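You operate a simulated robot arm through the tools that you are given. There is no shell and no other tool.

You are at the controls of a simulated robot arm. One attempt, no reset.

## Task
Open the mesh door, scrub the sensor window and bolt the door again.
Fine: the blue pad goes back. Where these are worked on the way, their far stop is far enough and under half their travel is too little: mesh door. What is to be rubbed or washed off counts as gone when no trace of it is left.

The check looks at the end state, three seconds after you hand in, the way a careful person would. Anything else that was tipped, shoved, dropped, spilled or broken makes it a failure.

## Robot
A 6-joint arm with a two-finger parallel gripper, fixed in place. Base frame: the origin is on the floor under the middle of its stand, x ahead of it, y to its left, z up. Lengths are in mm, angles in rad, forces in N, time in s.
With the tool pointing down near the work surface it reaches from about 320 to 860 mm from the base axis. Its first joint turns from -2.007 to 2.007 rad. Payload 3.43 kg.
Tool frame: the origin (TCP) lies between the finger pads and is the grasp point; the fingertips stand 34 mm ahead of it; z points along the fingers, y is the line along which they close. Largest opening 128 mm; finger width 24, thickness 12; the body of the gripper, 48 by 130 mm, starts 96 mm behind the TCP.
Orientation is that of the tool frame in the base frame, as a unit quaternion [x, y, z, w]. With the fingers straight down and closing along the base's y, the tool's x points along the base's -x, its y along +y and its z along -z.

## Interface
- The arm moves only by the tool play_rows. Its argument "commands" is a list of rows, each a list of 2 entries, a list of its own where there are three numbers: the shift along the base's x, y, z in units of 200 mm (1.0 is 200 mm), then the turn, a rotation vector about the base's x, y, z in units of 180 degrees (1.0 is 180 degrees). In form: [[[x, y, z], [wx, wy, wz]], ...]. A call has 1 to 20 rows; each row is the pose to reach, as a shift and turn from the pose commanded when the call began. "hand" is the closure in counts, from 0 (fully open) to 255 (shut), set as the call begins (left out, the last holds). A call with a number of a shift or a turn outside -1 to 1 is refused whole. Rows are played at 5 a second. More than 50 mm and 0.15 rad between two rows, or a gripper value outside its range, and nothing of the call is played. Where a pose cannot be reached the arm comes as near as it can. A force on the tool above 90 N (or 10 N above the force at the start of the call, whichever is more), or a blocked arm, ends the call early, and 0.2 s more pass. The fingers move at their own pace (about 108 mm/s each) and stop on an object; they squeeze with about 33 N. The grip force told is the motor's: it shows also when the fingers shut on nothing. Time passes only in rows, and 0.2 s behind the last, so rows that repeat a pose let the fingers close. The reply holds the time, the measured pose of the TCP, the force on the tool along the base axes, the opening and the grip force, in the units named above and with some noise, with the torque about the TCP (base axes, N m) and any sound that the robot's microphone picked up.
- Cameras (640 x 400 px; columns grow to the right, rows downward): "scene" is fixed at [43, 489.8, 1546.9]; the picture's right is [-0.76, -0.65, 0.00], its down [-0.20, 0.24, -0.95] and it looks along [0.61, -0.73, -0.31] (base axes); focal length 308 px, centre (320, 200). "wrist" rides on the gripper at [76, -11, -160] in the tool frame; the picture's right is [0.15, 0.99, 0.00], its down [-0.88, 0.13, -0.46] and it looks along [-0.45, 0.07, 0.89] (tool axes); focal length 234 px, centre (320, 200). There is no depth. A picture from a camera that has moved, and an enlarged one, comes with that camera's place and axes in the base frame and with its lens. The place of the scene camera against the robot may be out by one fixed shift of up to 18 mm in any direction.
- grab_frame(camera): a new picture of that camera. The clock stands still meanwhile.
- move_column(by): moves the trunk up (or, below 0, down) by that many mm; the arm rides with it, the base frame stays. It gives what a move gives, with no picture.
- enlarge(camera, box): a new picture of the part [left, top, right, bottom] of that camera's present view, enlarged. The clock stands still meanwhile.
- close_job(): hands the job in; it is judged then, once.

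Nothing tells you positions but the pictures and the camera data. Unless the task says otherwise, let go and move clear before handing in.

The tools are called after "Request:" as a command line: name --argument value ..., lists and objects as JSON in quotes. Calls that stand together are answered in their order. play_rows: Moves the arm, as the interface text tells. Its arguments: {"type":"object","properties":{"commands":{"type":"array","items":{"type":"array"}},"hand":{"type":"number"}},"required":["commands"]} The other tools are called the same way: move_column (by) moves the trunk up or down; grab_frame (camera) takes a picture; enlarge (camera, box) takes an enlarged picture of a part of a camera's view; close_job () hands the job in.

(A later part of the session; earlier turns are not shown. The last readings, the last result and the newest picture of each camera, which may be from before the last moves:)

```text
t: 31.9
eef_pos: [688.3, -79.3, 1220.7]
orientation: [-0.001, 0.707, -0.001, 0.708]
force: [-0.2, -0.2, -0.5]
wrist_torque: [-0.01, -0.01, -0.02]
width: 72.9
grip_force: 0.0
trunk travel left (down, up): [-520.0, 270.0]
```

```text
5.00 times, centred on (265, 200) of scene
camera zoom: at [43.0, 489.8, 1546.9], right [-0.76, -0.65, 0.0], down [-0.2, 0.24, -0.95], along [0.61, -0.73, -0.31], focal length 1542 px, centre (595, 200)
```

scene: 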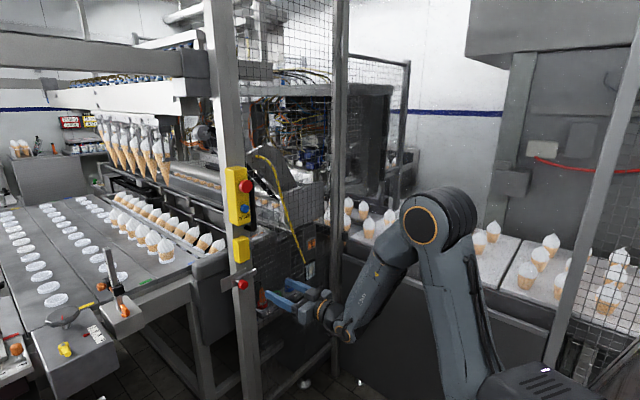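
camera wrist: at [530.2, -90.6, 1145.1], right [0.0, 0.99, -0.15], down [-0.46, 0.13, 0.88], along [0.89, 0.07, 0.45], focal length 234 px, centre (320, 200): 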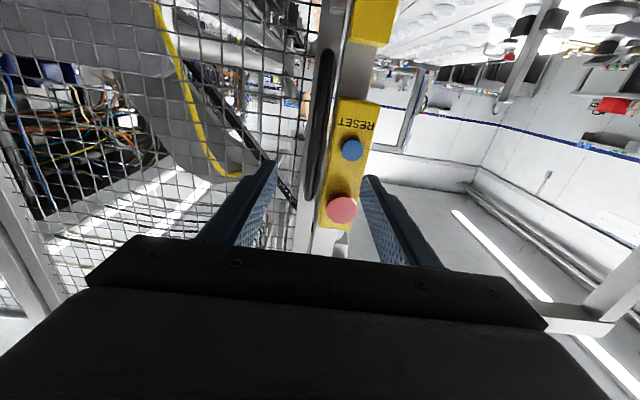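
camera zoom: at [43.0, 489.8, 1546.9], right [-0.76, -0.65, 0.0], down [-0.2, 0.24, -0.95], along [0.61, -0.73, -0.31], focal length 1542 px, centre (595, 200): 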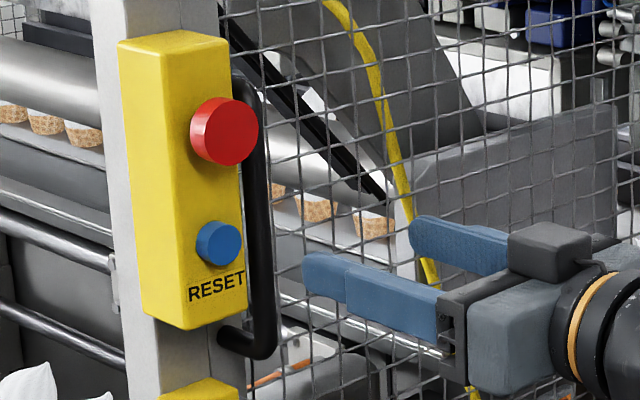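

The handle bar is at about x 835, y -85, z 1118 to 1297, and the gap between the two yellow boxes runs roughly z 1105 to 1160. I'll come in at z ≈ 1138 so the fingers miss both boxes.

Request:
play_rows --commands '[[[0, -0.01, -0.15], [0, 0, 0]], [[0, -0.03, -0.3], [0, 0, 0]], [[0, -0.03, -0.42], [0, 0, 0]], [[0.15, -0.03, -0.42], [0, 0, 0]], [[0.3, -0.03, -0.42], [0, 0, 0]], [[0.3, -0.03, -0.42], [0, 0, 0]]]' --hand 150

Request:
grab_frame --camera "wrist"

Request:
enlarge --camera "wrist" --box '[220, 80, 420, 240]'

Request:
enlarge --camera "scene" --box '[215, 180, 315, 260]'

```text
t: 33.3
eef_pos: [750.6, -84.2, 1138.7]
orientation: [-0.001, 0.706, -0.002, 0.708]
force: [-0.1, -0.3, 0.0]
wrist_torque: [0.01, 0.02, 0.0]
width: 52.7
grip_force: 0.1
trunk travel left (down, up): [-520.0, 270.0]
```

```text
taken
camera wrist: at [591.2, -95.9, 1062.5], right [0.0, 0.99, -0.15], down [-0.46, 0.13, 0.88], along [0.89, 0.07, 0.45], focal length 234 px, centre (320, 200)
```

wrist: 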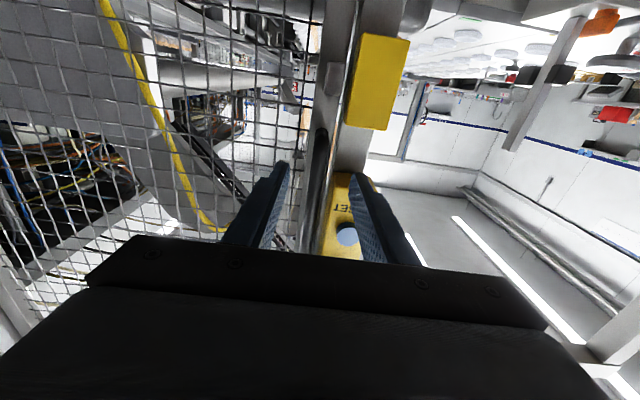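

```text
2.50 times, centred on (320, 160) of wrist
camera zoom: at [591.2, -95.9, 1062.5], right [0.0, 0.99, -0.15], down [-0.46, 0.13, 0.88], along [0.89, 0.07, 0.45], focal length 585 px, centre (320, 300)
```

zoom: 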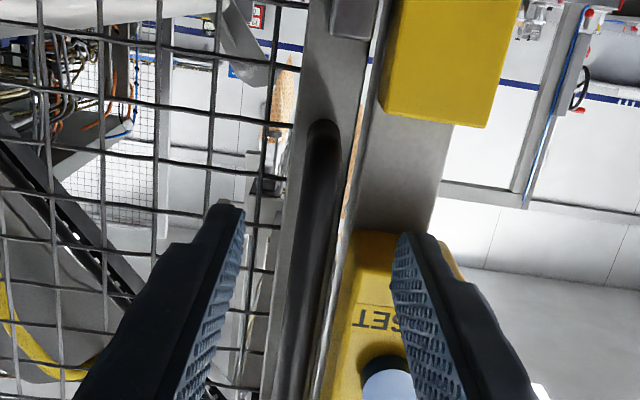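

```text
5.00 times, centred on (265, 220) of scene
camera zoom: at [43.0, 489.8, 1546.9], right [-0.76, -0.65, 0.0], down [-0.2, 0.24, -0.95], along [0.61, -0.73, -0.31], focal length 1542 px, centre (595, 100)
```

zoom: 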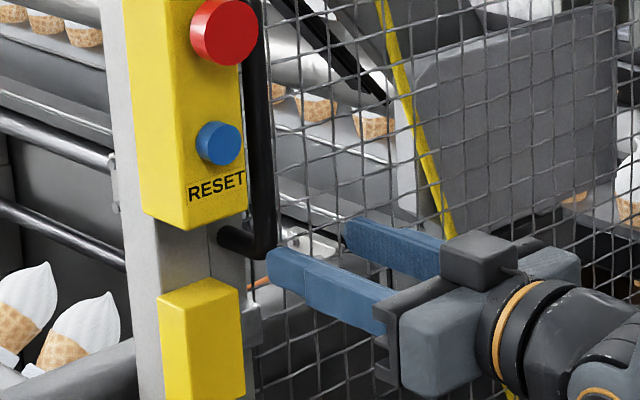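

The approach line looks clear of both boxes. I'm advancing so the fingertips pass just beyond the handle bar.

Request:
play_rows --commands '[[[0.1, -0.01, 0], [0, 0, 0]], [[0.2, -0.01, 0], [0, 0, 0]], [[0.28, -0.01, 0], [0, 0, 0]], [[0.34, -0.01, 0], [0, 0, 0]], [[0.34, -0.01, 0], [0, 0, 0]]]'

Request:
enlarge --camera "wrist" --box '[220, 80, 420, 240]'

Request:
enlarge --camera "scene" --box '[215, 180, 315, 260]'

```text
t: 34.5
eef_pos: [817.6, -87.5, 1137.7]
orientation: [-0.002, 0.707, -0.001, 0.708]
force: [-0.7, -0.3, -0.3]
wrist_torque: [0.02, 0.02, -0.03]
width: 52.6
grip_force: 0.0
trunk travel left (down, up): [-520.0, 270.0]
```

```text
2.50 times, centred on (320, 160) of wrist
camera zoom: at [658.2, -98.8, 1062.1], right [0.0, 0.99, -0.15], down [-0.46, 0.13, 0.88], along [0.89, 0.07, 0.45], focal length 585 px, centre (320, 300)
```

zoom: 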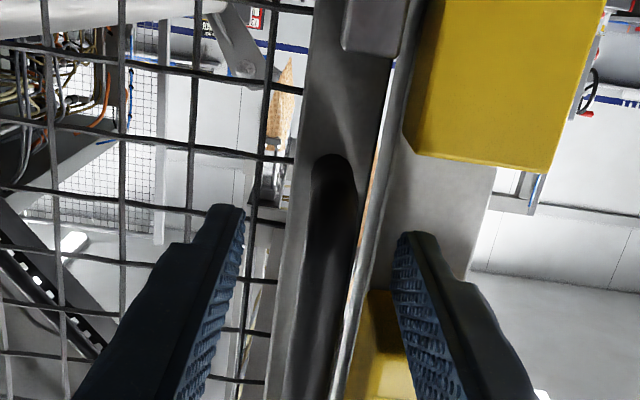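

```text
5.00 times, centred on (265, 220) of scene
camera zoom: at [43.0, 489.8, 1546.9], right [-0.76, -0.65, 0.0], down [-0.2, 0.24, -0.95], along [0.61, -0.73, -0.31], focal length 1542 px, centre (595, 100)
```

zoom: 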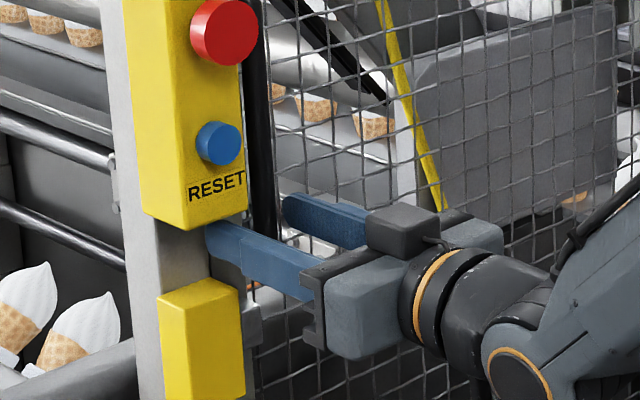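

The handle sits between the fingers with no contact so far. Closing to grip it.

Request:
play_rows --commands '[[[0, 0, 0], [0, 0, 0]], [[0, 0, 0], [0, 0, 0]], [[0, 0, 0], [0, 0, 0]]]' --hand 245

Request:
enlarge --camera "wrist" --box '[220, 80, 420, 240]'

```text
t: 35.3
eef_pos: [817.2, -85.6, 1137.8]
orientation: [-0.002, 0.707, 0.0, 0.707]
force: [-0.3, 16.0, -0.5]
wrist_torque: [0.62, 0.06, 0.41]
width: 16.0
grip_force: 44.9
trunk travel left (down, up): [-520.0, 270.0]
```

```text
2.50 times, centred on (320, 160) of wrist
camera zoom: at [658.1, -97.3, 1062.1], right [0.0, 0.99, -0.15], down [-0.46, 0.13, 0.88], along [0.89, 0.07, 0.45], focal length 585 px, centre (320, 300)
```

zoom: 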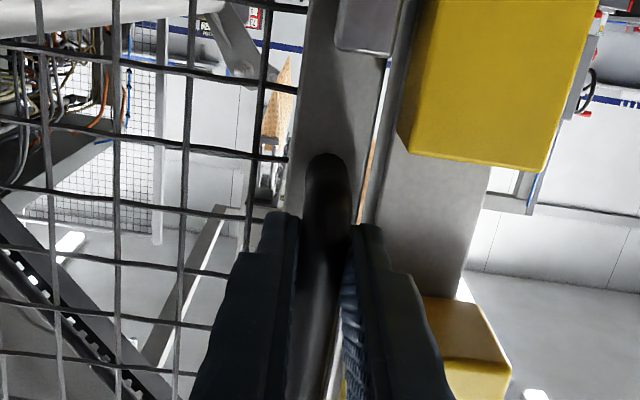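

The handle is held, 16 mm thick. I'll pull it along the first few degrees of an arc about a hinge I put near (868, -611).

Request:
play_rows --commands '[[[-0.069, 0.0, 0], [0, 0, 0.00833]], [[-0.1375, -0.01, 0], [0, 0, 0.01667]], [[-0.206, -0.02, 0], [0, 0, 0.025]], [[-0.274, -0.033, 0], [0, 0, 0.0333]], [[-0.274, -0.033, 0], [0, 0, 0.0333]]]'

Request:
grab_frame --camera "scene"

```text
t: 36.5
eef_pos: [763.3, -95.6, 1138.0]
orientation: [-0.038, 0.705, 0.036, 0.707]
force: [-3.8, 16.4, 4.0]
wrist_torque: [0.45, -0.17, 0.43]
width: 15.8
grip_force: 44.7
trunk travel left (down, up): [-520.0, 270.0]
```

```text
taken
```

scene: 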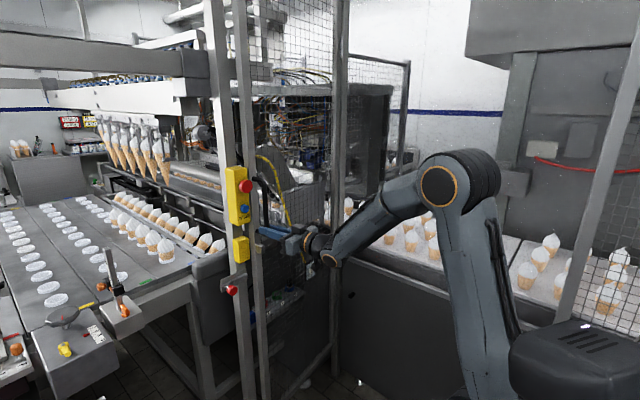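

The door swings open toward the robot with low forces. Continuing the arc to about 27°.

Request:
play_rows --commands '[[[-0.135, -0.023, 0], [0, 0, 0.01667]], [[-0.2685, -0.061, 0], [0, 0, 0.0333]], [[-0.3995, -0.107, 0], [0, 0, 0.05]], [[-0.5275, -0.158, 0], [0, 0, 0.0667]], [[-0.6535, -0.217, 0], [0, 0, 0.0833]], [[-0.7755, -0.282, 0], [0, 0, 0.1]], [[-0.895, -0.353, 0], [0, 0, 0.1167]], [[-0.895, -0.353, 0], [0, 0, 0.1167]]]'

Request:
grab_frame --camera "scene"

Request:
grab_frame --camera "wrist"

```text
t: 38.3
eef_pos: [584.9, -170.5, 1138.4]
orientation: [-0.161, 0.687, 0.162, 0.69]
force: [31.9, -54.1, 4.7]
wrist_torque: [-0.09, -0.37, -1.05]
width: 15.6
grip_force: 44.9
trunk travel left (down, up): [-520.0, 270.0]
```

```text
taken
```

scene: 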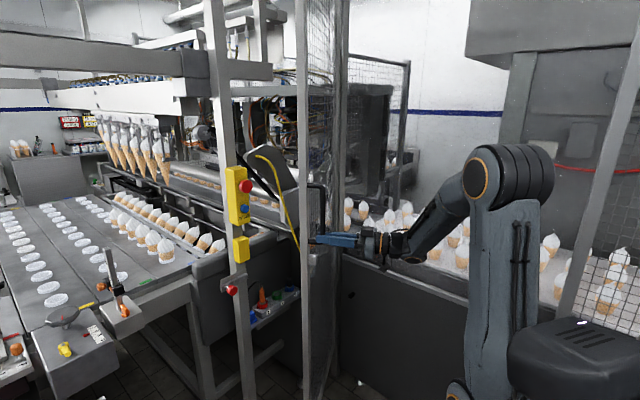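

```text
taken
camera wrist: at [447.8, -251.0, 1061.3], right [-0.44, 0.89, -0.15], down [-0.47, -0.09, 0.88], along [0.77, 0.46, 0.45], focal length 234 px, centre (320, 200)
```

wrist: 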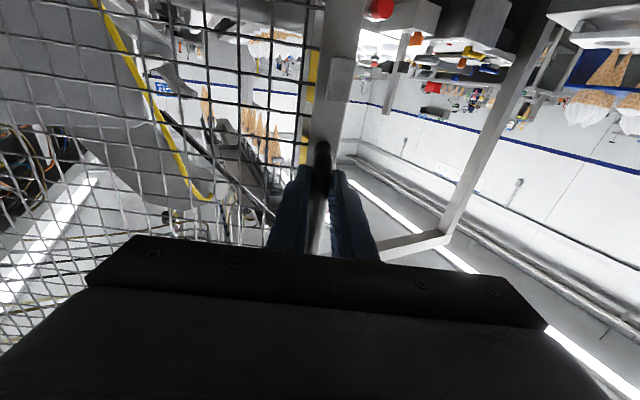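

The door is about 29° open; fitting the path, the hinge is near (878, -571). I'll release the handle, back off, and go round the free edge to push from inside.

Request:
play_rows --commands '[[[0, -0.02, 0], [0, 0, 0]], [[0, -0.02, 0], [0, 0, 0]]]' --hand 140

Request:
play_rows --commands '[[[-0.09, -0.045, 0], [0, 0, 0]], [[-0.18, -0.09, 0], [0, 0, 0]], [[-0.36, -0.1, 0], [0, 0, 0]], [[-0.4, 0.05, 0], [0, 0, -0.03]], [[-0.4, 0.25, 0], [0, 0, -0.06]], [[-0.4, 0.45, 0], [0, 0, -0.1]], [[-0.4, 0.6, 0], [0, 0, -0.147]], [[-0.4, 0.6, 0], [0, 0, -0.147]]]'

Request:
grab_frame --camera "wrist"

Request:
grab_frame --camera "scene"

```text
t: 38.9
eef_pos: [583.6, -168.0, 1136.5]
orientation: [-0.166, 0.687, 0.164, 0.688]
force: [-0.2, -0.9, -0.3]
wrist_torque: [-0.01, -0.03, 0.0]
width: 57.6
grip_force: 0.1
trunk travel left (down, up): [-520.0, 270.0]
```

```text
t: 40.7
eef_pos: [580.5, -78.1, 1176.9]
orientation: [-0.005, 0.707, 0.001, 0.707]
force: [-0.3, 0.7, -0.3]
wrist_torque: [0.0, 0.02, 0.0]
width: 58.0
grip_force: 0.0
out of reach, approached as far as the arm can: row 5, 6, 7, 8
trunk travel left (down, up): [-520.0, 270.0]
```

```text
taken
camera wrist: at [421.0, -91.3, 1102.2], right [-0.01, 0.99, -0.15], down [-0.46, 0.13, 0.88], along [0.89, 0.08, 0.45], focal length 234 px, centre (320, 200)
```

wrist: 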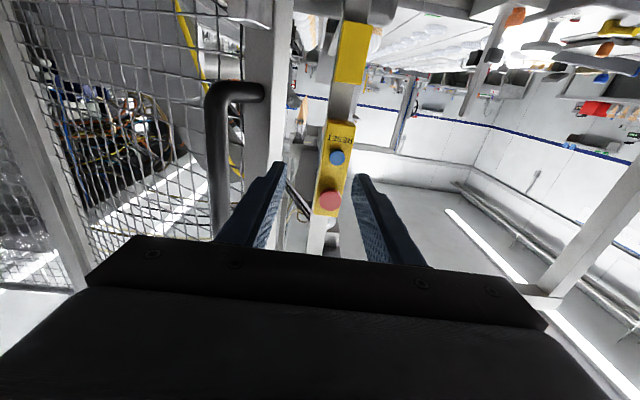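

```text
taken
```

scene: 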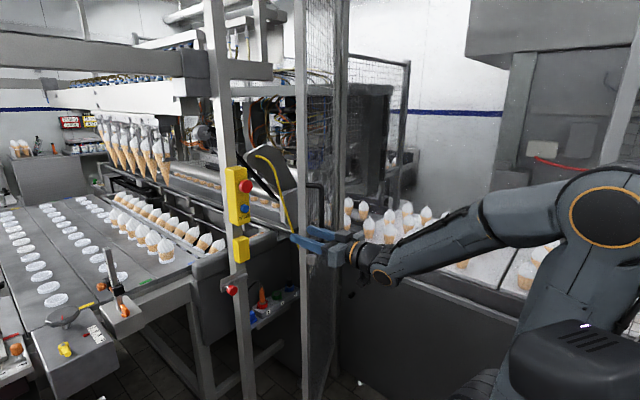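

The pose fell short because the arm folds too close in, but it is clear of the door. I'll shift left past the free edge, close the fingers and move forward.

Request:
play_rows --commands '[[[0, 0.1, 0], [0, 0, 0]], [[0, 0.2, -0.05], [0, 0, 0]], [[0, 0.28, -0.1], [0, 0, 0]], [[0.1, 0.28, -0.15], [0, 0, 0]], [[0.25, 0.28, -0.2], [0, 0, 0]], [[0.4, 0.28, -0.2], [0, 0, 0]], [[0.5, 0.28, -0.2], [0, 0, 0]], [[0.5, 0.28, -0.2], [0, 0, 0]]]' --hand 255

Request:
grab_frame --camera "wrist"

Request:
enlarge --camera "scene" --box '[200, 160, 440, 310]'

```text
t: 42.5
eef_pos: [679.8, -20.3, 1138.4]
orientation: [-0.005, 0.706, 0.002, 0.708]
force: [-0.2, -0.1, 0.0]
wrist_torque: [-0.01, -0.02, -0.01]
width: 0.1
grip_force: 32.6
out of reach, approached as far as the arm can: row 1, 2, 3, 4
trunk travel left (down, up): [-520.0, 270.0]
```

```text
taken
camera wrist: at [520.0, -33.2, 1063.1], right [-0.01, 0.99, -0.15], down [-0.46, 0.13, 0.88], along [0.89, 0.08, 0.45], focal length 234 px, centre (320, 200)
```

wrist: 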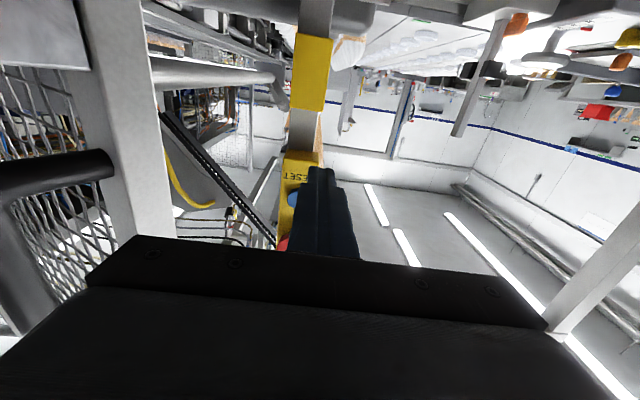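

```text
2.67 times, centred on (320, 235) of scene
camera zoom: at [43.0, 489.8, 1546.9], right [-0.76, -0.65, 0.0], down [-0.2, 0.24, -0.95], along [0.61, -0.73, -0.31], focal length 822 px, centre (320, 107)
```

zoom: 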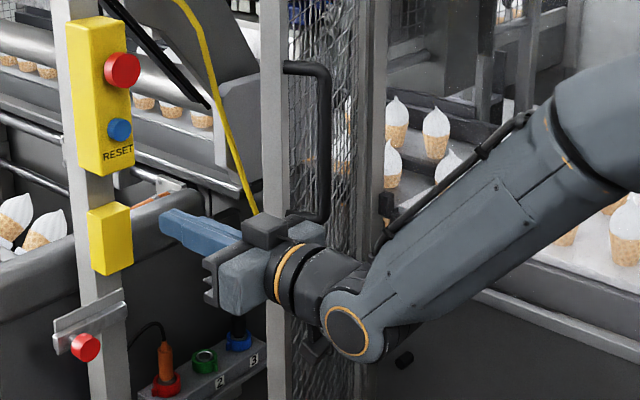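

The fingers are closed and past the free edge. I'll turn the tool to point toward -y so the fingertips can push on the inside of the door stile.

Request:
play_rows --commands '[[[0.02, 0, 0], [0, 0, -0.0417]], [[0.04, 0, 0], [0, 0, -0.0833]], [[0.06, 0, 0], [0, 0, -0.125]], [[0.08, 0, 0], [0, 0, -0.1667]], [[0.1, 0, 0], [0, 0, -0.2083]], [[0.12, 0, 0], [0, 0, -0.25]], [[0.13, 0, 0], [0, 0, -0.2917]], [[0.14, 0, 0], [0, 0, -0.3333]], [[0.15, 0, 0], [0, 0, -0.375]], [[0.15, 0, 0], [0, 0, -0.4167]], [[0.15, 0, 0], [0, 0, -0.4583]], [[0.15, 0, 0], [0, 0, -0.5]], [[0.15, 0, 0], [0, 0, -0.5]]]'

Request:
grab_frame --camera "wrist"

Request:
grab_frame --camera "scene"

```text
t: 45.3
eef_pos: [708.2, -19.1, 1138.7]
orientation: [0.497, 0.503, -0.499, 0.502]
force: [-1.0, -0.1, 0.6]
wrist_torque: [-0.01, 0.03, 0.03]
width: 0.0
grip_force: 32.9
trunk travel left (down, up): [-520.0, 270.0]
```

```text
taken
camera wrist: at [695.9, 139.7, 1062.8], right [0.99, 0.01, -0.15], down [0.13, 0.46, 0.88], along [0.08, -0.89, 0.45], focal length 234 px, centre (320, 200)
```

wrist: 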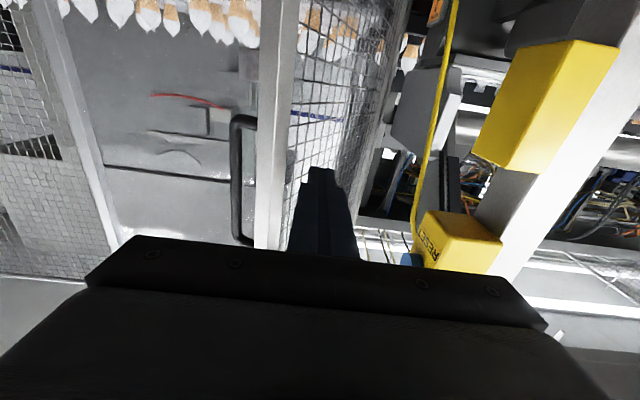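

```text
taken
```

scene: 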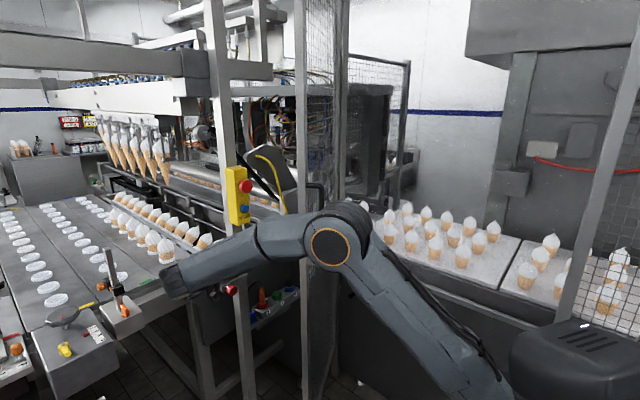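

The tool now points toward -y with the fingertips inside the door. Next I push the stile slowly along its opening arc toward 50°.

Request:
play_rows --commands '[[[-0.05, -0.2, 0], [0, 0, 0]], [[-0.098, -0.322, 0], [0, 0, 0]], [[-0.195, -0.367, 0], [0, 0, 0]], [[-0.292, -0.4135, 0], [0, 0, 0]], [[-0.385, -0.466, 0], [0, 0, 0]], [[-0.477, -0.5215, 0], [0, 0, 0]], [[-0.565, -0.582, 0], [0, 0, 0]], [[-0.6525, -0.6445, 0], [0, 0, 0]], [[-0.735, -0.713, 0], [0, 0, 0]], [[-0.8165, -0.783, 0], [0, 0, 0]], [[-0.892, -0.858, 0], [0, 0, 0]], [[-0.967, -0.9345, 0], [0, 0, 0]], [[-0.967, -0.9345, 0], [0, 0, 0]]]'

Request:
grab_frame --camera "wrist"

Request:
grab_frame --camera "scene"

```text
t: 48.1
eef_pos: [515.6, -207.1, 1137.6]
orientation: [0.496, 0.503, -0.498, 0.503]
force: [-0.4, 0.0, -1.3]
wrist_torque: [0.03, 0.03, -0.02]
width: 0.1
grip_force: 33.0
trunk travel left (down, up): [-520.0, 270.0]
```

```text
taken
camera wrist: at [503.0, -47.3, 1061.7], right [0.99, 0.01, -0.15], down [0.13, 0.46, 0.88], along [0.08, -0.89, 0.45], focal length 234 px, centre (320, 200)
```

wrist: 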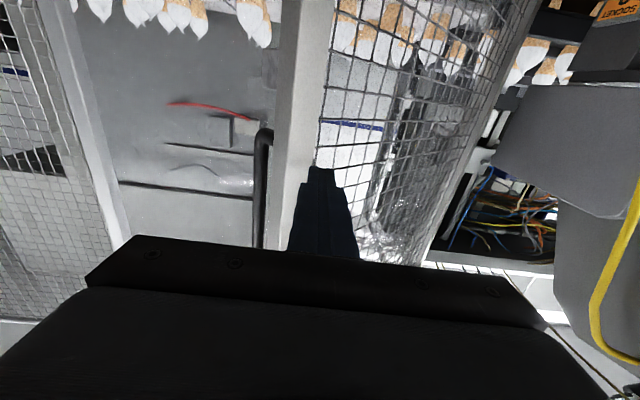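

```text
taken
```

scene: 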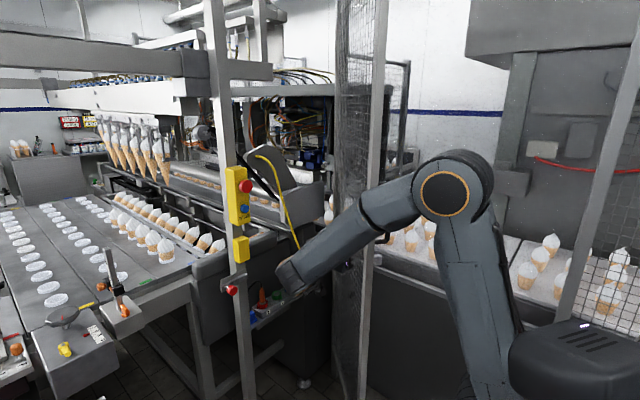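

The door is following. Continuing to push to about 75°.

Request:
play_rows --commands '[[[-0.069, -0.082, 0], [0, 0, 0]], [[-0.1375, -0.165, 0], [0, 0, 0]], [[-0.2, -0.2525, 0], [0, 0, 0]], [[-0.26, -0.34, 0], [0, 0, 0]], [[-0.315, -0.4325, 0], [0, 0, 0]], [[-0.3665, -0.527, 0], [0, 0, 0]], [[-0.414, -0.6235, 0], [0, 0, 0]], [[-0.457, -0.7215, 0], [0, 0, 0]], [[-0.495, -0.8215, 0], [0, 0, 0]], [[-0.5295, -0.923, 0], [0, 0, 0]], [[-0.5295, -0.923, 0], [0, 0, 0]]]'

Request:
grab_frame --camera "wrist"

Request:
grab_frame --camera "scene"

```text
t: 50.5
eef_pos: [410.2, -390.3, 1137.3]
orientation: [0.496, 0.503, -0.498, 0.502]
force: [0.4, 0.0, 0.0]
wrist_torque: [0.0, 0.02, -0.02]
width: 0.0
grip_force: 32.5
trunk travel left (down, up): [-520.0, 270.0]
```

```text
taken
camera wrist: at [397.4, -230.7, 1062.3], right [0.99, 0.01, -0.15], down [0.13, 0.46, 0.88], along [0.08, -0.89, 0.45], focal length 234 px, centre (320, 200)
```

wrist: 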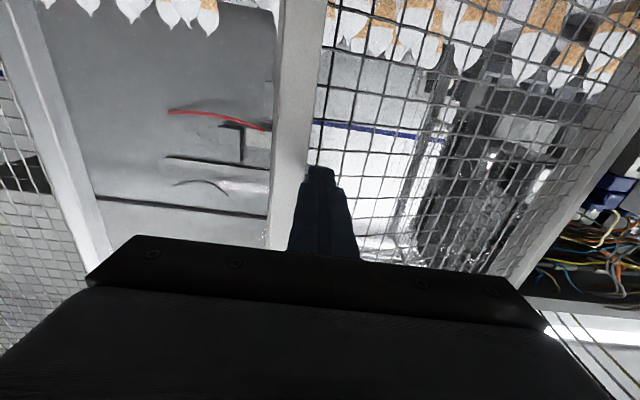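

```text
taken
```

scene: 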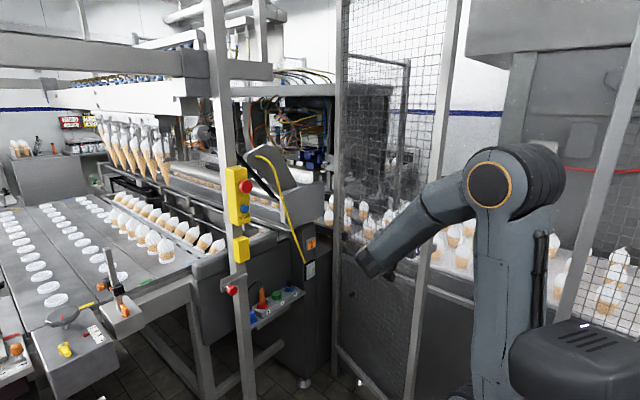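

The door is past 75°. I'll shift a little toward the stile centre and push on to feel for the far stop.

Request:
play_rows --commands '[[[-0.08, -0.07, 0], [0, 0, 0]], [[-0.12, -0.155, 0], [0, 0, 0]], [[-0.14, -0.255, 0], [0, 0, 0]], [[-0.16, -0.36, 0], [0, 0, 0]], [[-0.17, -0.47, 0], [0, 0, 0]], [[-0.17, -0.47, 0], [0, 0, 0]]]'

Request:
grab_frame --camera "wrist"

Request:
grab_frame --camera "scene"

```text
t: 51.2
eef_pos: [386.9, -418.0, 1138.6]
orientation: [0.492, 0.508, -0.497, 0.503]
force: [11.4, 67.7, 3.0]
wrist_torque: [-0.02, -0.05, -0.27]
width: 0.1
grip_force: 32.9
trunk travel left (down, up): [-520.0, 270.0]
stopped in row 3: the force on the tool passed its limit at 92 N (the readings are from after the stop); the commanded pose is now the measured one
```

```text
taken
camera wrist: at [371.5, -258.1, 1063.0], right [0.99, 0.02, -0.15], down [0.13, 0.46, 0.88], along [0.09, -0.89, 0.45], focal length 234 px, centre (320, 200)
```

wrist: 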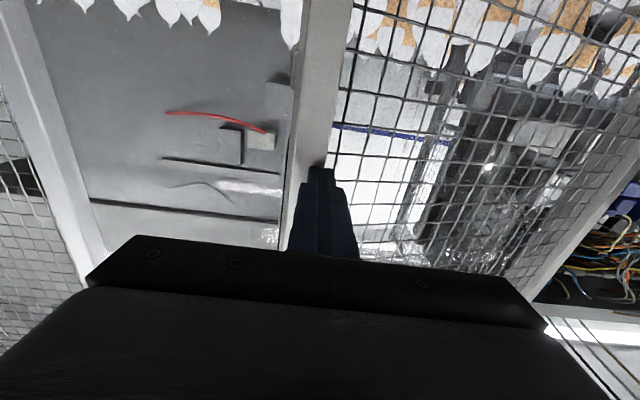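

```text
taken
```

scene: 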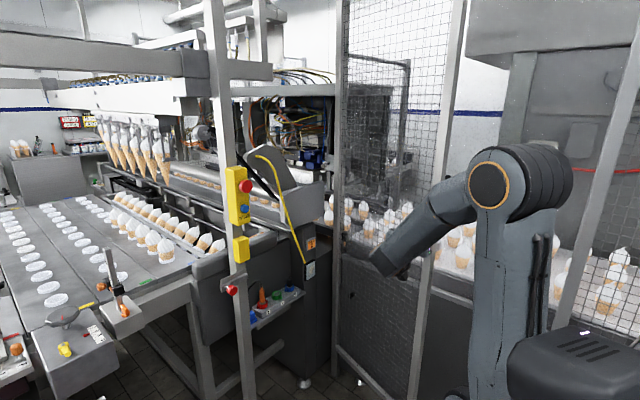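

That's the door's far stop, at about 78°. I'll back away, check the door stays put, and look at the pad and window through the open doorway.

Request:
play_rows --commands '[[[0.02, 0.15, 0], [0, 0, 0]], [[0.1, 0.35, 0], [0, 0, 0]], [[0.25, 0.5, 0], [0, 0, 0]], [[0.4, 0.65, 0], [0, 0, 0]], [[0.6, 0.75, 0], [0, 0, 0]], [[0.8, 0.85, 0], [0, 0, 0]], [[0.97, 0.95, 0], [0, 0, 0]], [[0.97, 0.95, 0], [0, 0, 0]]]'

Request:
enlarge --camera "scene" --box '[230, 230, 350, 330]'

Request:
grab_frame --camera "scene"

```text
t: 53.0
eef_pos: [578.9, -237.3, 1135.4]
orientation: [0.495, 0.508, -0.496, 0.501]
force: [0.1, -0.4, -0.8]
wrist_torque: [0.0, 0.03, 0.04]
width: 0.0
grip_force: 33.1
trunk travel left (down, up): [-520.0, 270.0]
```

```text
4.00 times, centred on (290, 280) of scene
camera zoom: at [43.0, 489.8, 1546.9], right [-0.76, -0.65, 0.0], down [-0.2, 0.24, -0.95], along [0.61, -0.73, -0.31], focal length 1234 px, centre (440, -120)
```

zoom: 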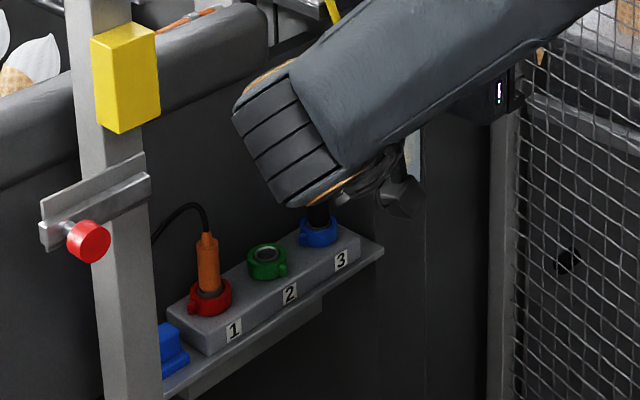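

```text
taken
```

scene: 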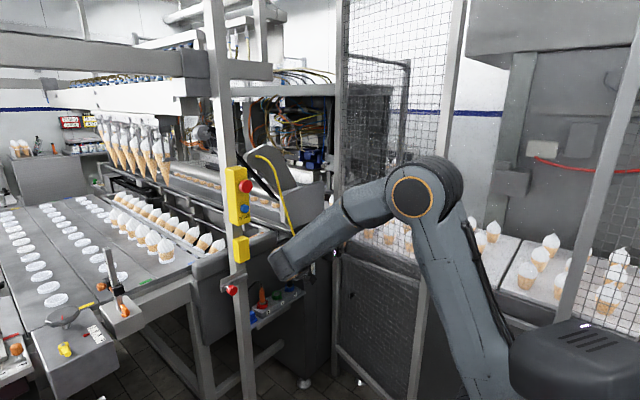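

The door stays open. The pad is on the shelf's left end, beside the holder block; I'll face the tool forward again and drop the trunk for a proper look.

Request:
play_rows --commands '[[[0.02, 0.02, 0], [0, 0, 0.0417]], [[0.04, 0.04, 0], [0, 0, 0.0833]], [[0.06, 0.06, 0], [0, 0, 0.125]], [[0.08, 0.08, 0], [0, 0, 0.1667]], [[0.1, 0.1, 0], [0, 0, 0.2083]], [[0.12, 0.12, 0], [0, 0, 0.25]], [[0.14, 0.14, 0], [0, 0, 0.2917]], [[0.16, 0.16, 0], [0, 0, 0.3333]], [[0.18, 0.18, 0], [0, 0, 0.375]], [[0.2, 0.2, 0], [0, 0, 0.4167]], [[0.22, 0.22, 0], [0, 0, 0.4583]], [[0.22, 0.22, 0], [0, 0, 0.5]], [[0.22, 0.22, 0], [0, 0, 0.5]]]' --hand 60

Request:
move_column --by -250

Request:
grab_frame --camera "wrist"

Request:
grab_frame --camera "scene"

```text
t: 55.8
eef_pos: [622.4, -193.7, 1135.7]
orientation: [-0.008, 0.709, 0.003, 0.705]
force: [0.0, 0.6, 0.2]
wrist_torque: [0.02, 0.01, -0.01]
width: 97.8
grip_force: 0.1
trunk travel left (down, up): [-520.0, 270.0]
```

```text
t: 58.4
eef_pos: [622.3, -193.6, 884.7]
orientation: [-0.009, 0.71, 0.003, 0.705]
force: [-0.8, -0.1, -0.2]
wrist_torque: [0.01, 0.01, -0.01]
width: 97.9
grip_force: 0.1
trunk travel left (down, up): [-270.0, 520.0]
```

```text
taken
camera wrist: at [462.4, -207.6, 810.5], right [-0.02, 0.99, -0.15], down [-0.45, 0.13, 0.88], along [0.89, 0.08, 0.44], focal length 234 px, centre (320, 200)
```

wrist: 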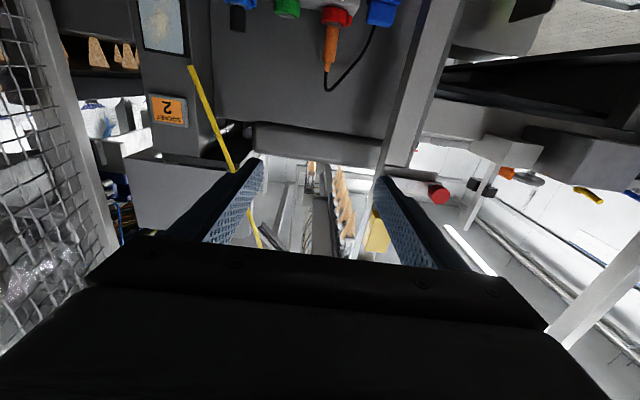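

```text
taken
```

scene: 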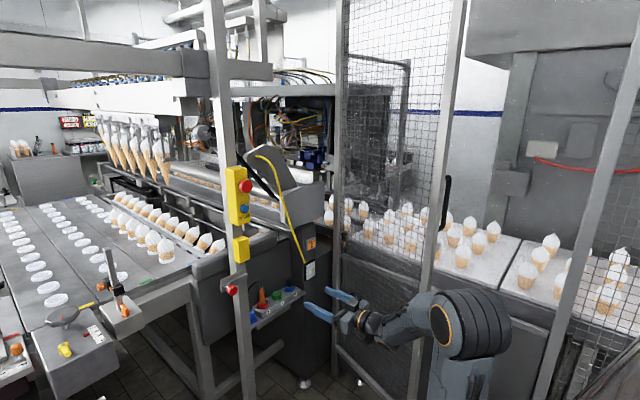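

With the camera below the tool I can't see the shelf top. I'll try rolling the tool half a turn about its own axis so the camera rides above and looks down at the shelf.

Request:
play_rows --commands '[[[0, 0, 0], [0.045, 0, 0]], [[0, 0, 0], [0.09, 0, 0]], [[0, 0, 0], [0.135, 0, 0]], [[0, 0, 0], [0.18, 0, 0]], [[0, 0, 0], [0.225, 0, 0]], [[0, 0, 0], [0.27, 0, 0]], [[0, 0, 0], [0.315, 0, 0]], [[0, 0, 0], [0.36, 0, 0]], [[0, 0, 0], [0.405, 0, 0]], [[0, 0, 0], [0.45, 0, 0]], [[0, 0, 0], [0.495, 0, 0]], [[0, 0, 0], [0.5, 0, 0]]]'

Request:
grab_frame --camera "wrist"

```text
t: 61.0
eef_pos: [623.4, -193.9, 885.4]
orientation: [0.493, 0.499, 0.505, 0.503]
force: [0.0, -0.6, -0.6]
wrist_torque: [0.02, -0.03, -0.02]
width: 97.8
grip_force: 0.0
trunk travel left (down, up): [-270.0, 520.0]
```

```text
taken
camera wrist: at [462.8, -118.1, 871.0], right [-0.02, 0.15, 0.99], down [-0.45, -0.88, 0.13], along [0.89, -0.45, 0.08], focal length 234 px, centre (320, 200)
```

wrist: 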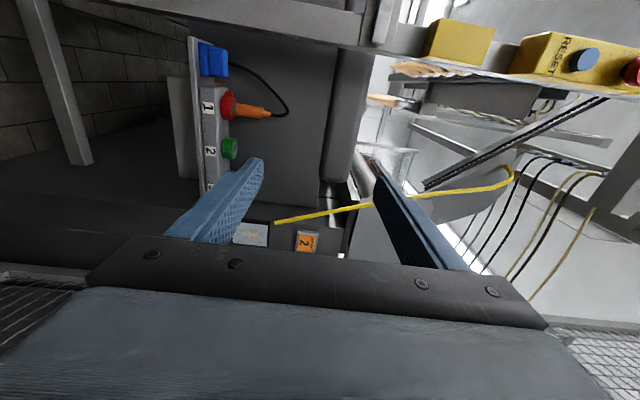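

Rolling works so far. I'll continue the other quarter turn.

Request:
play_rows --commands '[[[0, 0, 0], [0.045, 0, 0]], [[0, 0, 0], [0.09, 0, 0]], [[0, 0, 0], [0.135, 0, 0]], [[0, 0, 0], [0.18, 0, 0]], [[0, 0, 0], [0.225, 0, 0]], [[0, 0, 0], [0.27, 0, 0]], [[0, 0, 0], [0.315, 0, 0]], [[0, 0, 0], [0.36, 0, 0]], [[0, 0, 0], [0.405, 0, 0]], [[0, 0, 0], [0.45, 0, 0]], [[0, 0, 0], [0.495, 0, 0]], [[0, 0, 0], [0.5, 0, 0]]]'

Request:
grab_frame --camera "wrist"

```text
t: 63.6
eef_pos: [672.9, -51.6, 904.0]
orientation: [0.709, -0.02, 0.701, 0.072]
force: [0.6, 1.0, -0.3]
wrist_torque: [0.05, 0.03, 0.01]
width: 97.8
grip_force: 0.0
out of reach, approached as far as the arm can: row 7, 8, 9, 10, 11, 12
trunk travel left (down, up): [-270.0, 520.0]
```

```text
taken
camera wrist: at [517.9, -14.7, 978.9], right [-0.12, -0.97, 0.22], down [-0.48, -0.14, -0.87], along [0.87, -0.21, -0.45], focal length 234 px, centre (320, 200)
```

wrist: 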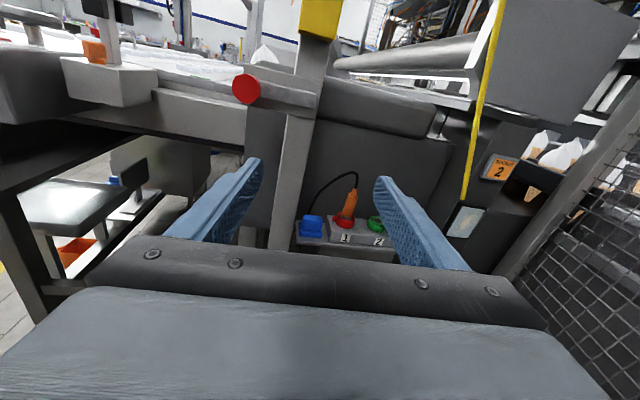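

The roll hit a joint limit about 10° short, but this gives a good upright view. I'm zooming in on the pad, holders and window.

Request:
enlarge --camera "wrist" --box '[270, 160, 400, 260]'

Request:
enlarge --camera "wrist" --box '[430, 140, 530, 250]'

Request:
enlarge --camera "scene" --box '[235, 225, 345, 335]'

```text
4.00 times, centred on (335, 210) of wrist
camera zoom: at [517.9, -14.7, 978.9], right [-0.12, -0.97, 0.22], down [-0.48, -0.14, -0.87], along [0.87, -0.21, -0.45], focal length 937 px, centre (260, 160)
```

zoom: 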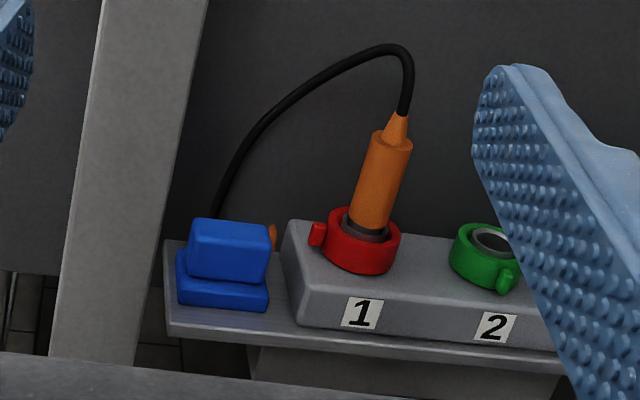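

```text
3.64 times, centred on (480, 195) of wrist
camera zoom: at [517.9, -14.7, 978.9], right [-0.12, -0.97, 0.22], down [-0.48, -0.14, -0.87], along [0.87, -0.21, -0.45], focal length 852 px, centre (-262, 218)
```

zoom: 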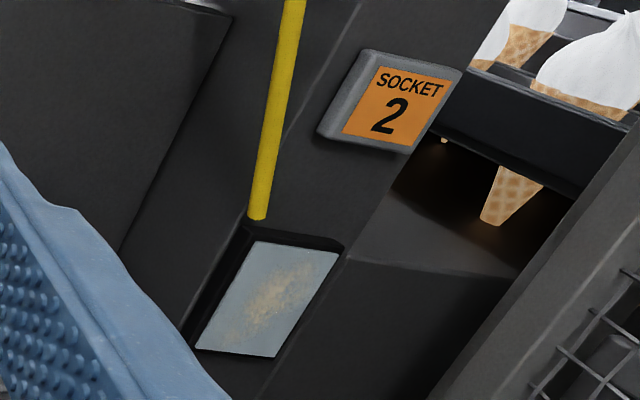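

```text
3.64 times, centred on (290, 280) of scene
camera zoom: at [43.0, 489.8, 1546.9], right [-0.76, -0.65, 0.0], down [-0.2, 0.24, -0.95], along [0.61, -0.73, -0.31], focal length 1122 px, centre (429, -91)
```

zoom: 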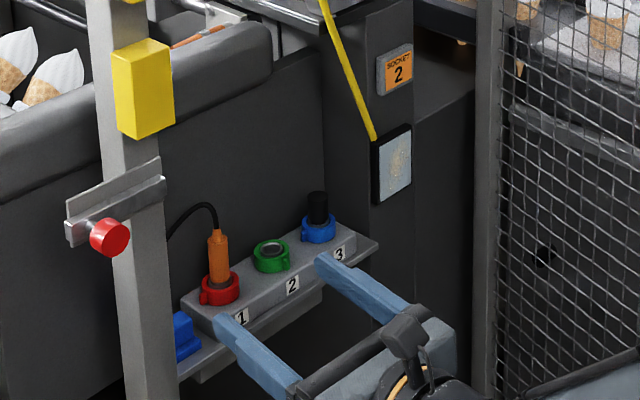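

The picture is now clear: the blue pad (a base with a grip block on top) sits on the shelf at about (950, -115, 670-713), and the window centre is near (940, -472, 757). I'll pick it from above with a tilted tool, so first I unroll the wrist.

Request:
play_rows --commands '[[[-0.019, 0.018, 0.009], [-0.0464, 0.00303, 0.00026]], [[-0.038, 0.037, 0.018], [-0.0928, 0.00606, 0.00052]], [[-0.057, 0.055, 0.027], [-0.1392, 0.00909, 0.00079]], [[-0.076, 0.074, 0.036], [-0.1857, 0.0121, 0.00105]], [[-0.095, 0.092, 0.045], [-0.2321, 0.0151, 0.00131]], [[-0.114, 0.11, 0.054], [-0.2785, 0.0182, 0.00157]], [[-0.133, 0.129, 0.063], [-0.3249, 0.0212, 0.00183]], [[-0.152, 0.147, 0.072], [-0.3713, 0.0242, 0.0021]], [[-0.171, 0.166, 0.081], [-0.4177, 0.0273, 0.00236]], [[-0.19, 0.184, 0.09], [-0.4641, 0.0303, 0.00262]], [[-0.209, 0.202, 0.1], [-0.5106, 0.0333, 0.00288]], [[-0.228, 0.221, 0.11], [-0.557, 0.0364, 0.00314]], [[-0.247, 0.24, 0.12], [-0.6034, 0.0394, 0.0034]], [[-0.265, 0.258, 0.13], [-0.6498, 0.0424, 0.00367]], [[-0.265, 0.258, 0.13], [-0.6498, 0.0424, 0.00367]]]'

```text
t: 66.8
eef_pos: [659.9, 3.2, 943.3]
orientation: [0.347, 0.596, 0.341, 0.639]
force: [-0.7, 0.1, 1.0]
wrist_torque: [0.0, -0.01, 0.03]
width: 98.1
grip_force: 0.0
out of reach, approached as far as the arm can: row 1, 2, 3, 4, 5, 6, 7, 8, 9, 10, 11, 12, 13, 14, 15
trunk travel left (down, up): [-270.0, 520.0]
```

I'll finish the unroll with a slightly more forward position.

Request:
play_rows --commands '[[[0.01, 0, 0], [-0.0404, 0.0025, 0.0004]], [[0.02, 0, 0], [-0.0808, 0.005, 0.0007]], [[0.04, 0, 0], [-0.1213, 0.0076, 0.0011]], [[0.06, -0.005, 0], [-0.1617, 0.0101, 0.0014]], [[0.08, -0.005, 0], [-0.2021, 0.0126, 0.0018]], [[0.1, -0.01, 0], [-0.2425, 0.0151, 0.0022]], [[0.1, -0.012, 0], [-0.283, 0.0177, 0.0025]], [[0.1, -0.016, 0], [-0.3234, 0.0202, 0.0029]], [[0.1, -0.016, 0], [-0.3234, 0.0202, 0.0029]]]'

```text
t: 68.8
eef_pos: [678.6, -1.1, 942.1]
orientation: [0.0, 0.707, 0.0, 0.707]
force: [0.4, -0.5, 0.5]
wrist_torque: [0.02, -0.01, 0.0]
width: 97.8
grip_force: 0.1
trunk travel left (down, up): [-270.0, 520.0]
```

Orientation is exact again. Pitching down in-plane to a 30° tilt from vertical, for a look at the pad from above.

Request:
play_rows --commands '[[[0, 0.0055, 0], [0, 0.0417, 0]], [[0, 0.0055, 0.02], [0, 0.0833, 0]], [[0, 0.0055, 0.04], [0, 0.125, 0]], [[0, 0.0055, 0.06], [0, 0.1667, 0]], [[0, 0.0055, 0.08], [0, 0.2083, 0]], [[0, 0.0055, 0.1], [0, 0.25, 0]], [[0, 0.0055, 0.1], [0, 0.2917, 0]], [[0, 0.0055, 0.1], [0, 0.3333, 0]], [[0, 0.0055, 0.1], [0, 0.3333, 0]]]'

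Request:
grab_frame --camera "wrist"

```text
t: 70.8
eef_pos: [678.4, -0.2, 963.6]
orientation: [0.0, 0.966, 0.001, 0.258]
force: [0.4, -0.5, 0.2]
wrist_torque: [-0.02, 0.01, -0.04]
width: 97.8
grip_force: 0.0
out of reach, approached as far as the arm can: row 2, 3, 4
trunk travel left (down, up): [-270.0, 520.0]
```

```text
taken
camera wrist: at [534.1, -11.5, 1063.2], right [-0.13, 0.99, -0.07], down [0.54, 0.13, 0.83], along [0.83, 0.07, -0.55], focal length 234 px, centre (320, 200)
```

wrist: 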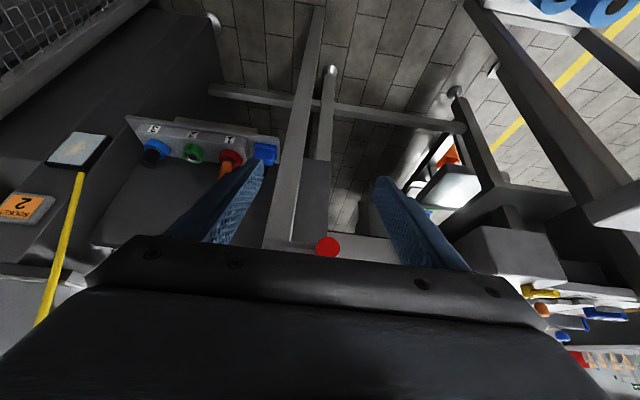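

I have the tilted view. I'll move in line with the pad (y ≈ -115) but stay in front of the doorway, to measure pad and post clearances.

Request:
play_rows --commands '[[[0.08, -0.12, -0.1], [0, 0, 0]], [[0.16, -0.24, -0.2], [0, 0, 0]], [[0.24, -0.36, -0.3], [0, 0, 0]], [[0.32, -0.48, -0.4], [0, 0, 0]], [[0.38, -0.575, -0.5], [0, 0, 0]], [[0.38, -0.575, -0.5], [0, 0, 0]]]'

Request:
grab_frame --camera "wrist"

Request:
enlarge --camera "wrist" --box '[250, 80, 410, 200]'

```text
t: 72.2
eef_pos: [755.3, -114.5, 862.2]
orientation: [0.001, 0.966, 0.001, 0.259]
force: [-0.1, -0.2, 0.0]
wrist_torque: [-0.02, 0.0, 0.04]
width: 97.9
grip_force: 0.1
trunk travel left (down, up): [-270.0, 520.0]
```

```text
taken
camera wrist: at [610.1, -125.1, 962.5], right [-0.13, 0.99, -0.07], down [0.53, 0.13, 0.84], along [0.84, 0.07, -0.54], focal length 234 px, centre (320, 200)
```

wrist: 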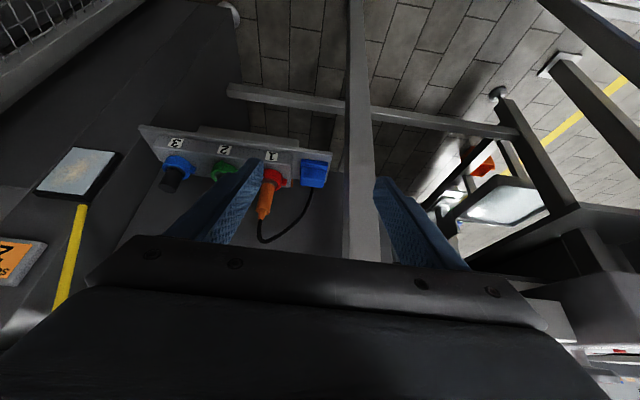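

```text
3.33 times, centred on (330, 140) of wrist
camera zoom: at [610.1, -125.1, 962.5], right [-0.13, 0.99, -0.07], down [0.53, 0.13, 0.84], along [0.84, 0.07, -0.54], focal length 781 px, centre (287, 400)
```

zoom: 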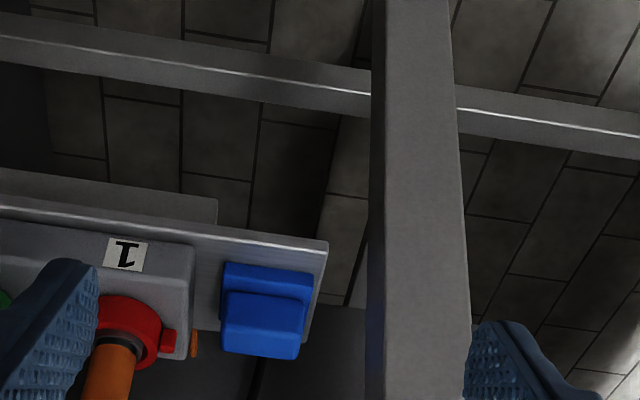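

I can see the pad clearly: the base spans y -138 to -90, with the grip block on top. Enlarging more for exact edges and the post clearance.

Request:
enlarge --camera "wrist" --box '[290, 140, 350, 200]'

Request:
enlarge --camera "scene" --box '[225, 285, 305, 335]'

Request:
grab_frame --camera "scene"

```text
6.67 times, centred on (320, 170) of wrist
camera zoom: at [610.1, -125.1, 962.5], right [-0.13, 0.99, -0.07], down [0.53, 0.13, 0.84], along [0.84, 0.07, -0.54], focal length 1561 px, centre (320, 400)
```

zoom: 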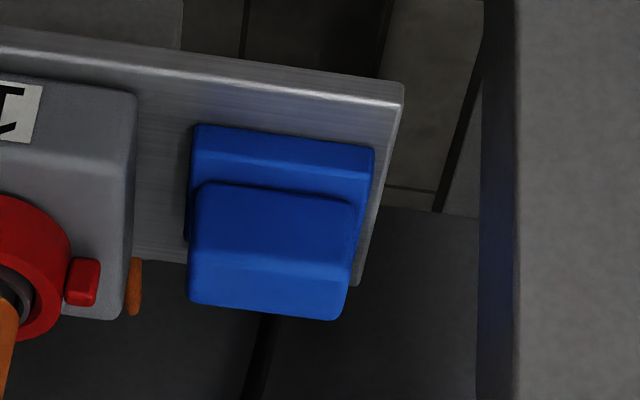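

```text
8.00 times, centred on (265, 310) of scene
camera zoom: at [43.0, 489.8, 1546.9], right [-0.76, -0.65, 0.0], down [-0.2, 0.24, -0.95], along [0.61, -0.73, -0.31], focal length 2468 px, centre (760, -680)
```

zoom: 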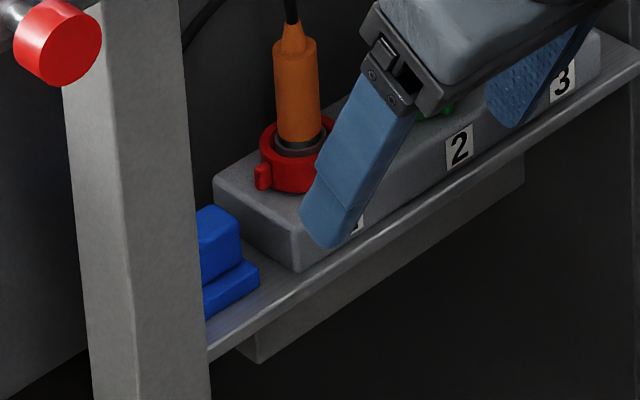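

```text
taken
```

scene: 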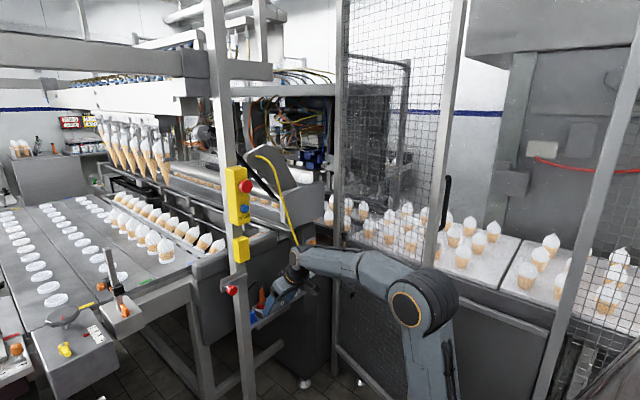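

I need a firm depth for the pad, so I'll drop 100 mm for a stereo baseline.

Request:
play_rows --commands '[[[0, 0, -0.2], [0, 0, 0]], [[0, 0, -0.4], [0, 0, 0]], [[0, 0, -0.5], [0, 0, 0]], [[0, 0, -0.5], [0, 0, 0]]]'

Request:
enlarge --camera "wrist" --box '[250, 140, 410, 240]'

Request:
enlarge --camera "wrist" --box '[290, 160, 370, 240]'

```text
t: 73.2
eef_pos: [754.0, -115.0, 762.1]
orientation: [0.001, 0.966, 0.001, 0.259]
force: [0.1, -0.1, -0.2]
wrist_torque: [-0.01, 0.01, 0.03]
width: 98.1
grip_force: 0.1
trunk travel left (down, up): [-270.0, 520.0]
```

```text
4.00 times, centred on (330, 190) of wrist
camera zoom: at [609.5, -125.7, 862.6], right [-0.13, 0.99, -0.07], down [0.53, 0.13, 0.84], along [0.84, 0.07, -0.55], focal length 937 px, centre (280, 240)
```

zoom: 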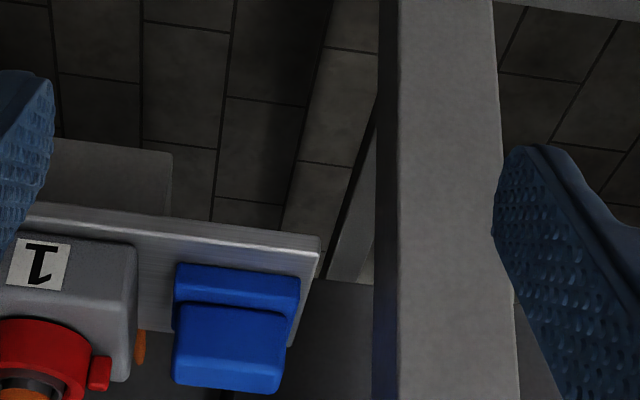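

```text
5.00 times, centred on (330, 200) of wrist
camera zoom: at [609.5, -125.7, 862.6], right [-0.13, 0.99, -0.07], down [0.53, 0.13, 0.84], along [0.84, 0.07, -0.55], focal length 1171 px, centre (270, 200)
```

zoom: 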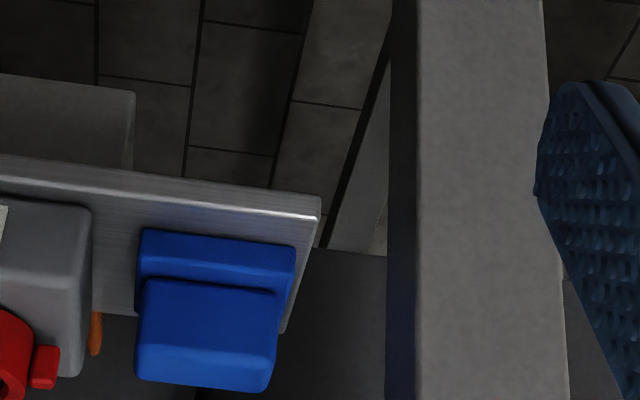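

Pad measured: base x 929-965, y -139 to -90, z 670-684; grip block 42 mm wide in y, x 936-957, z 684-709. The post's right face is near y -62, so I'll use a shallower tool (30° below horizontal) with a low trunk.

Request:
play_rows --commands '[[[0, 0, 0.2], [0, 0, 0]], [[0, 0, 0.4], [0, 0, 0]], [[0, 0, 0.6], [0, 0, 0]], [[0, 0, 0.75], [0, 0, 0]], [[0, 0, 0.75], [0, 0, 0]]]'

Request:
move_column --by -240

```text
t: 74.4
eef_pos: [756.1, -113.4, 914.4]
orientation: [0.001, 0.966, 0.0, 0.259]
force: [-0.8, -0.3, -0.4]
wrist_torque: [0.02, 0.01, 0.03]
width: 98.0
grip_force: 0.0
trunk travel left (down, up): [-270.0, 520.0]
```

```text
t: 76.9
eef_pos: [754.0, -114.5, 672.4]
orientation: [0.0, 0.966, 0.001, 0.259]
force: [-0.5, -1.0, 0.4]
wrist_torque: [0.0, 0.01, 0.02]
width: 97.8
grip_force: 0.1
trunk travel left (down, up): [-30.0, 760.0]
```

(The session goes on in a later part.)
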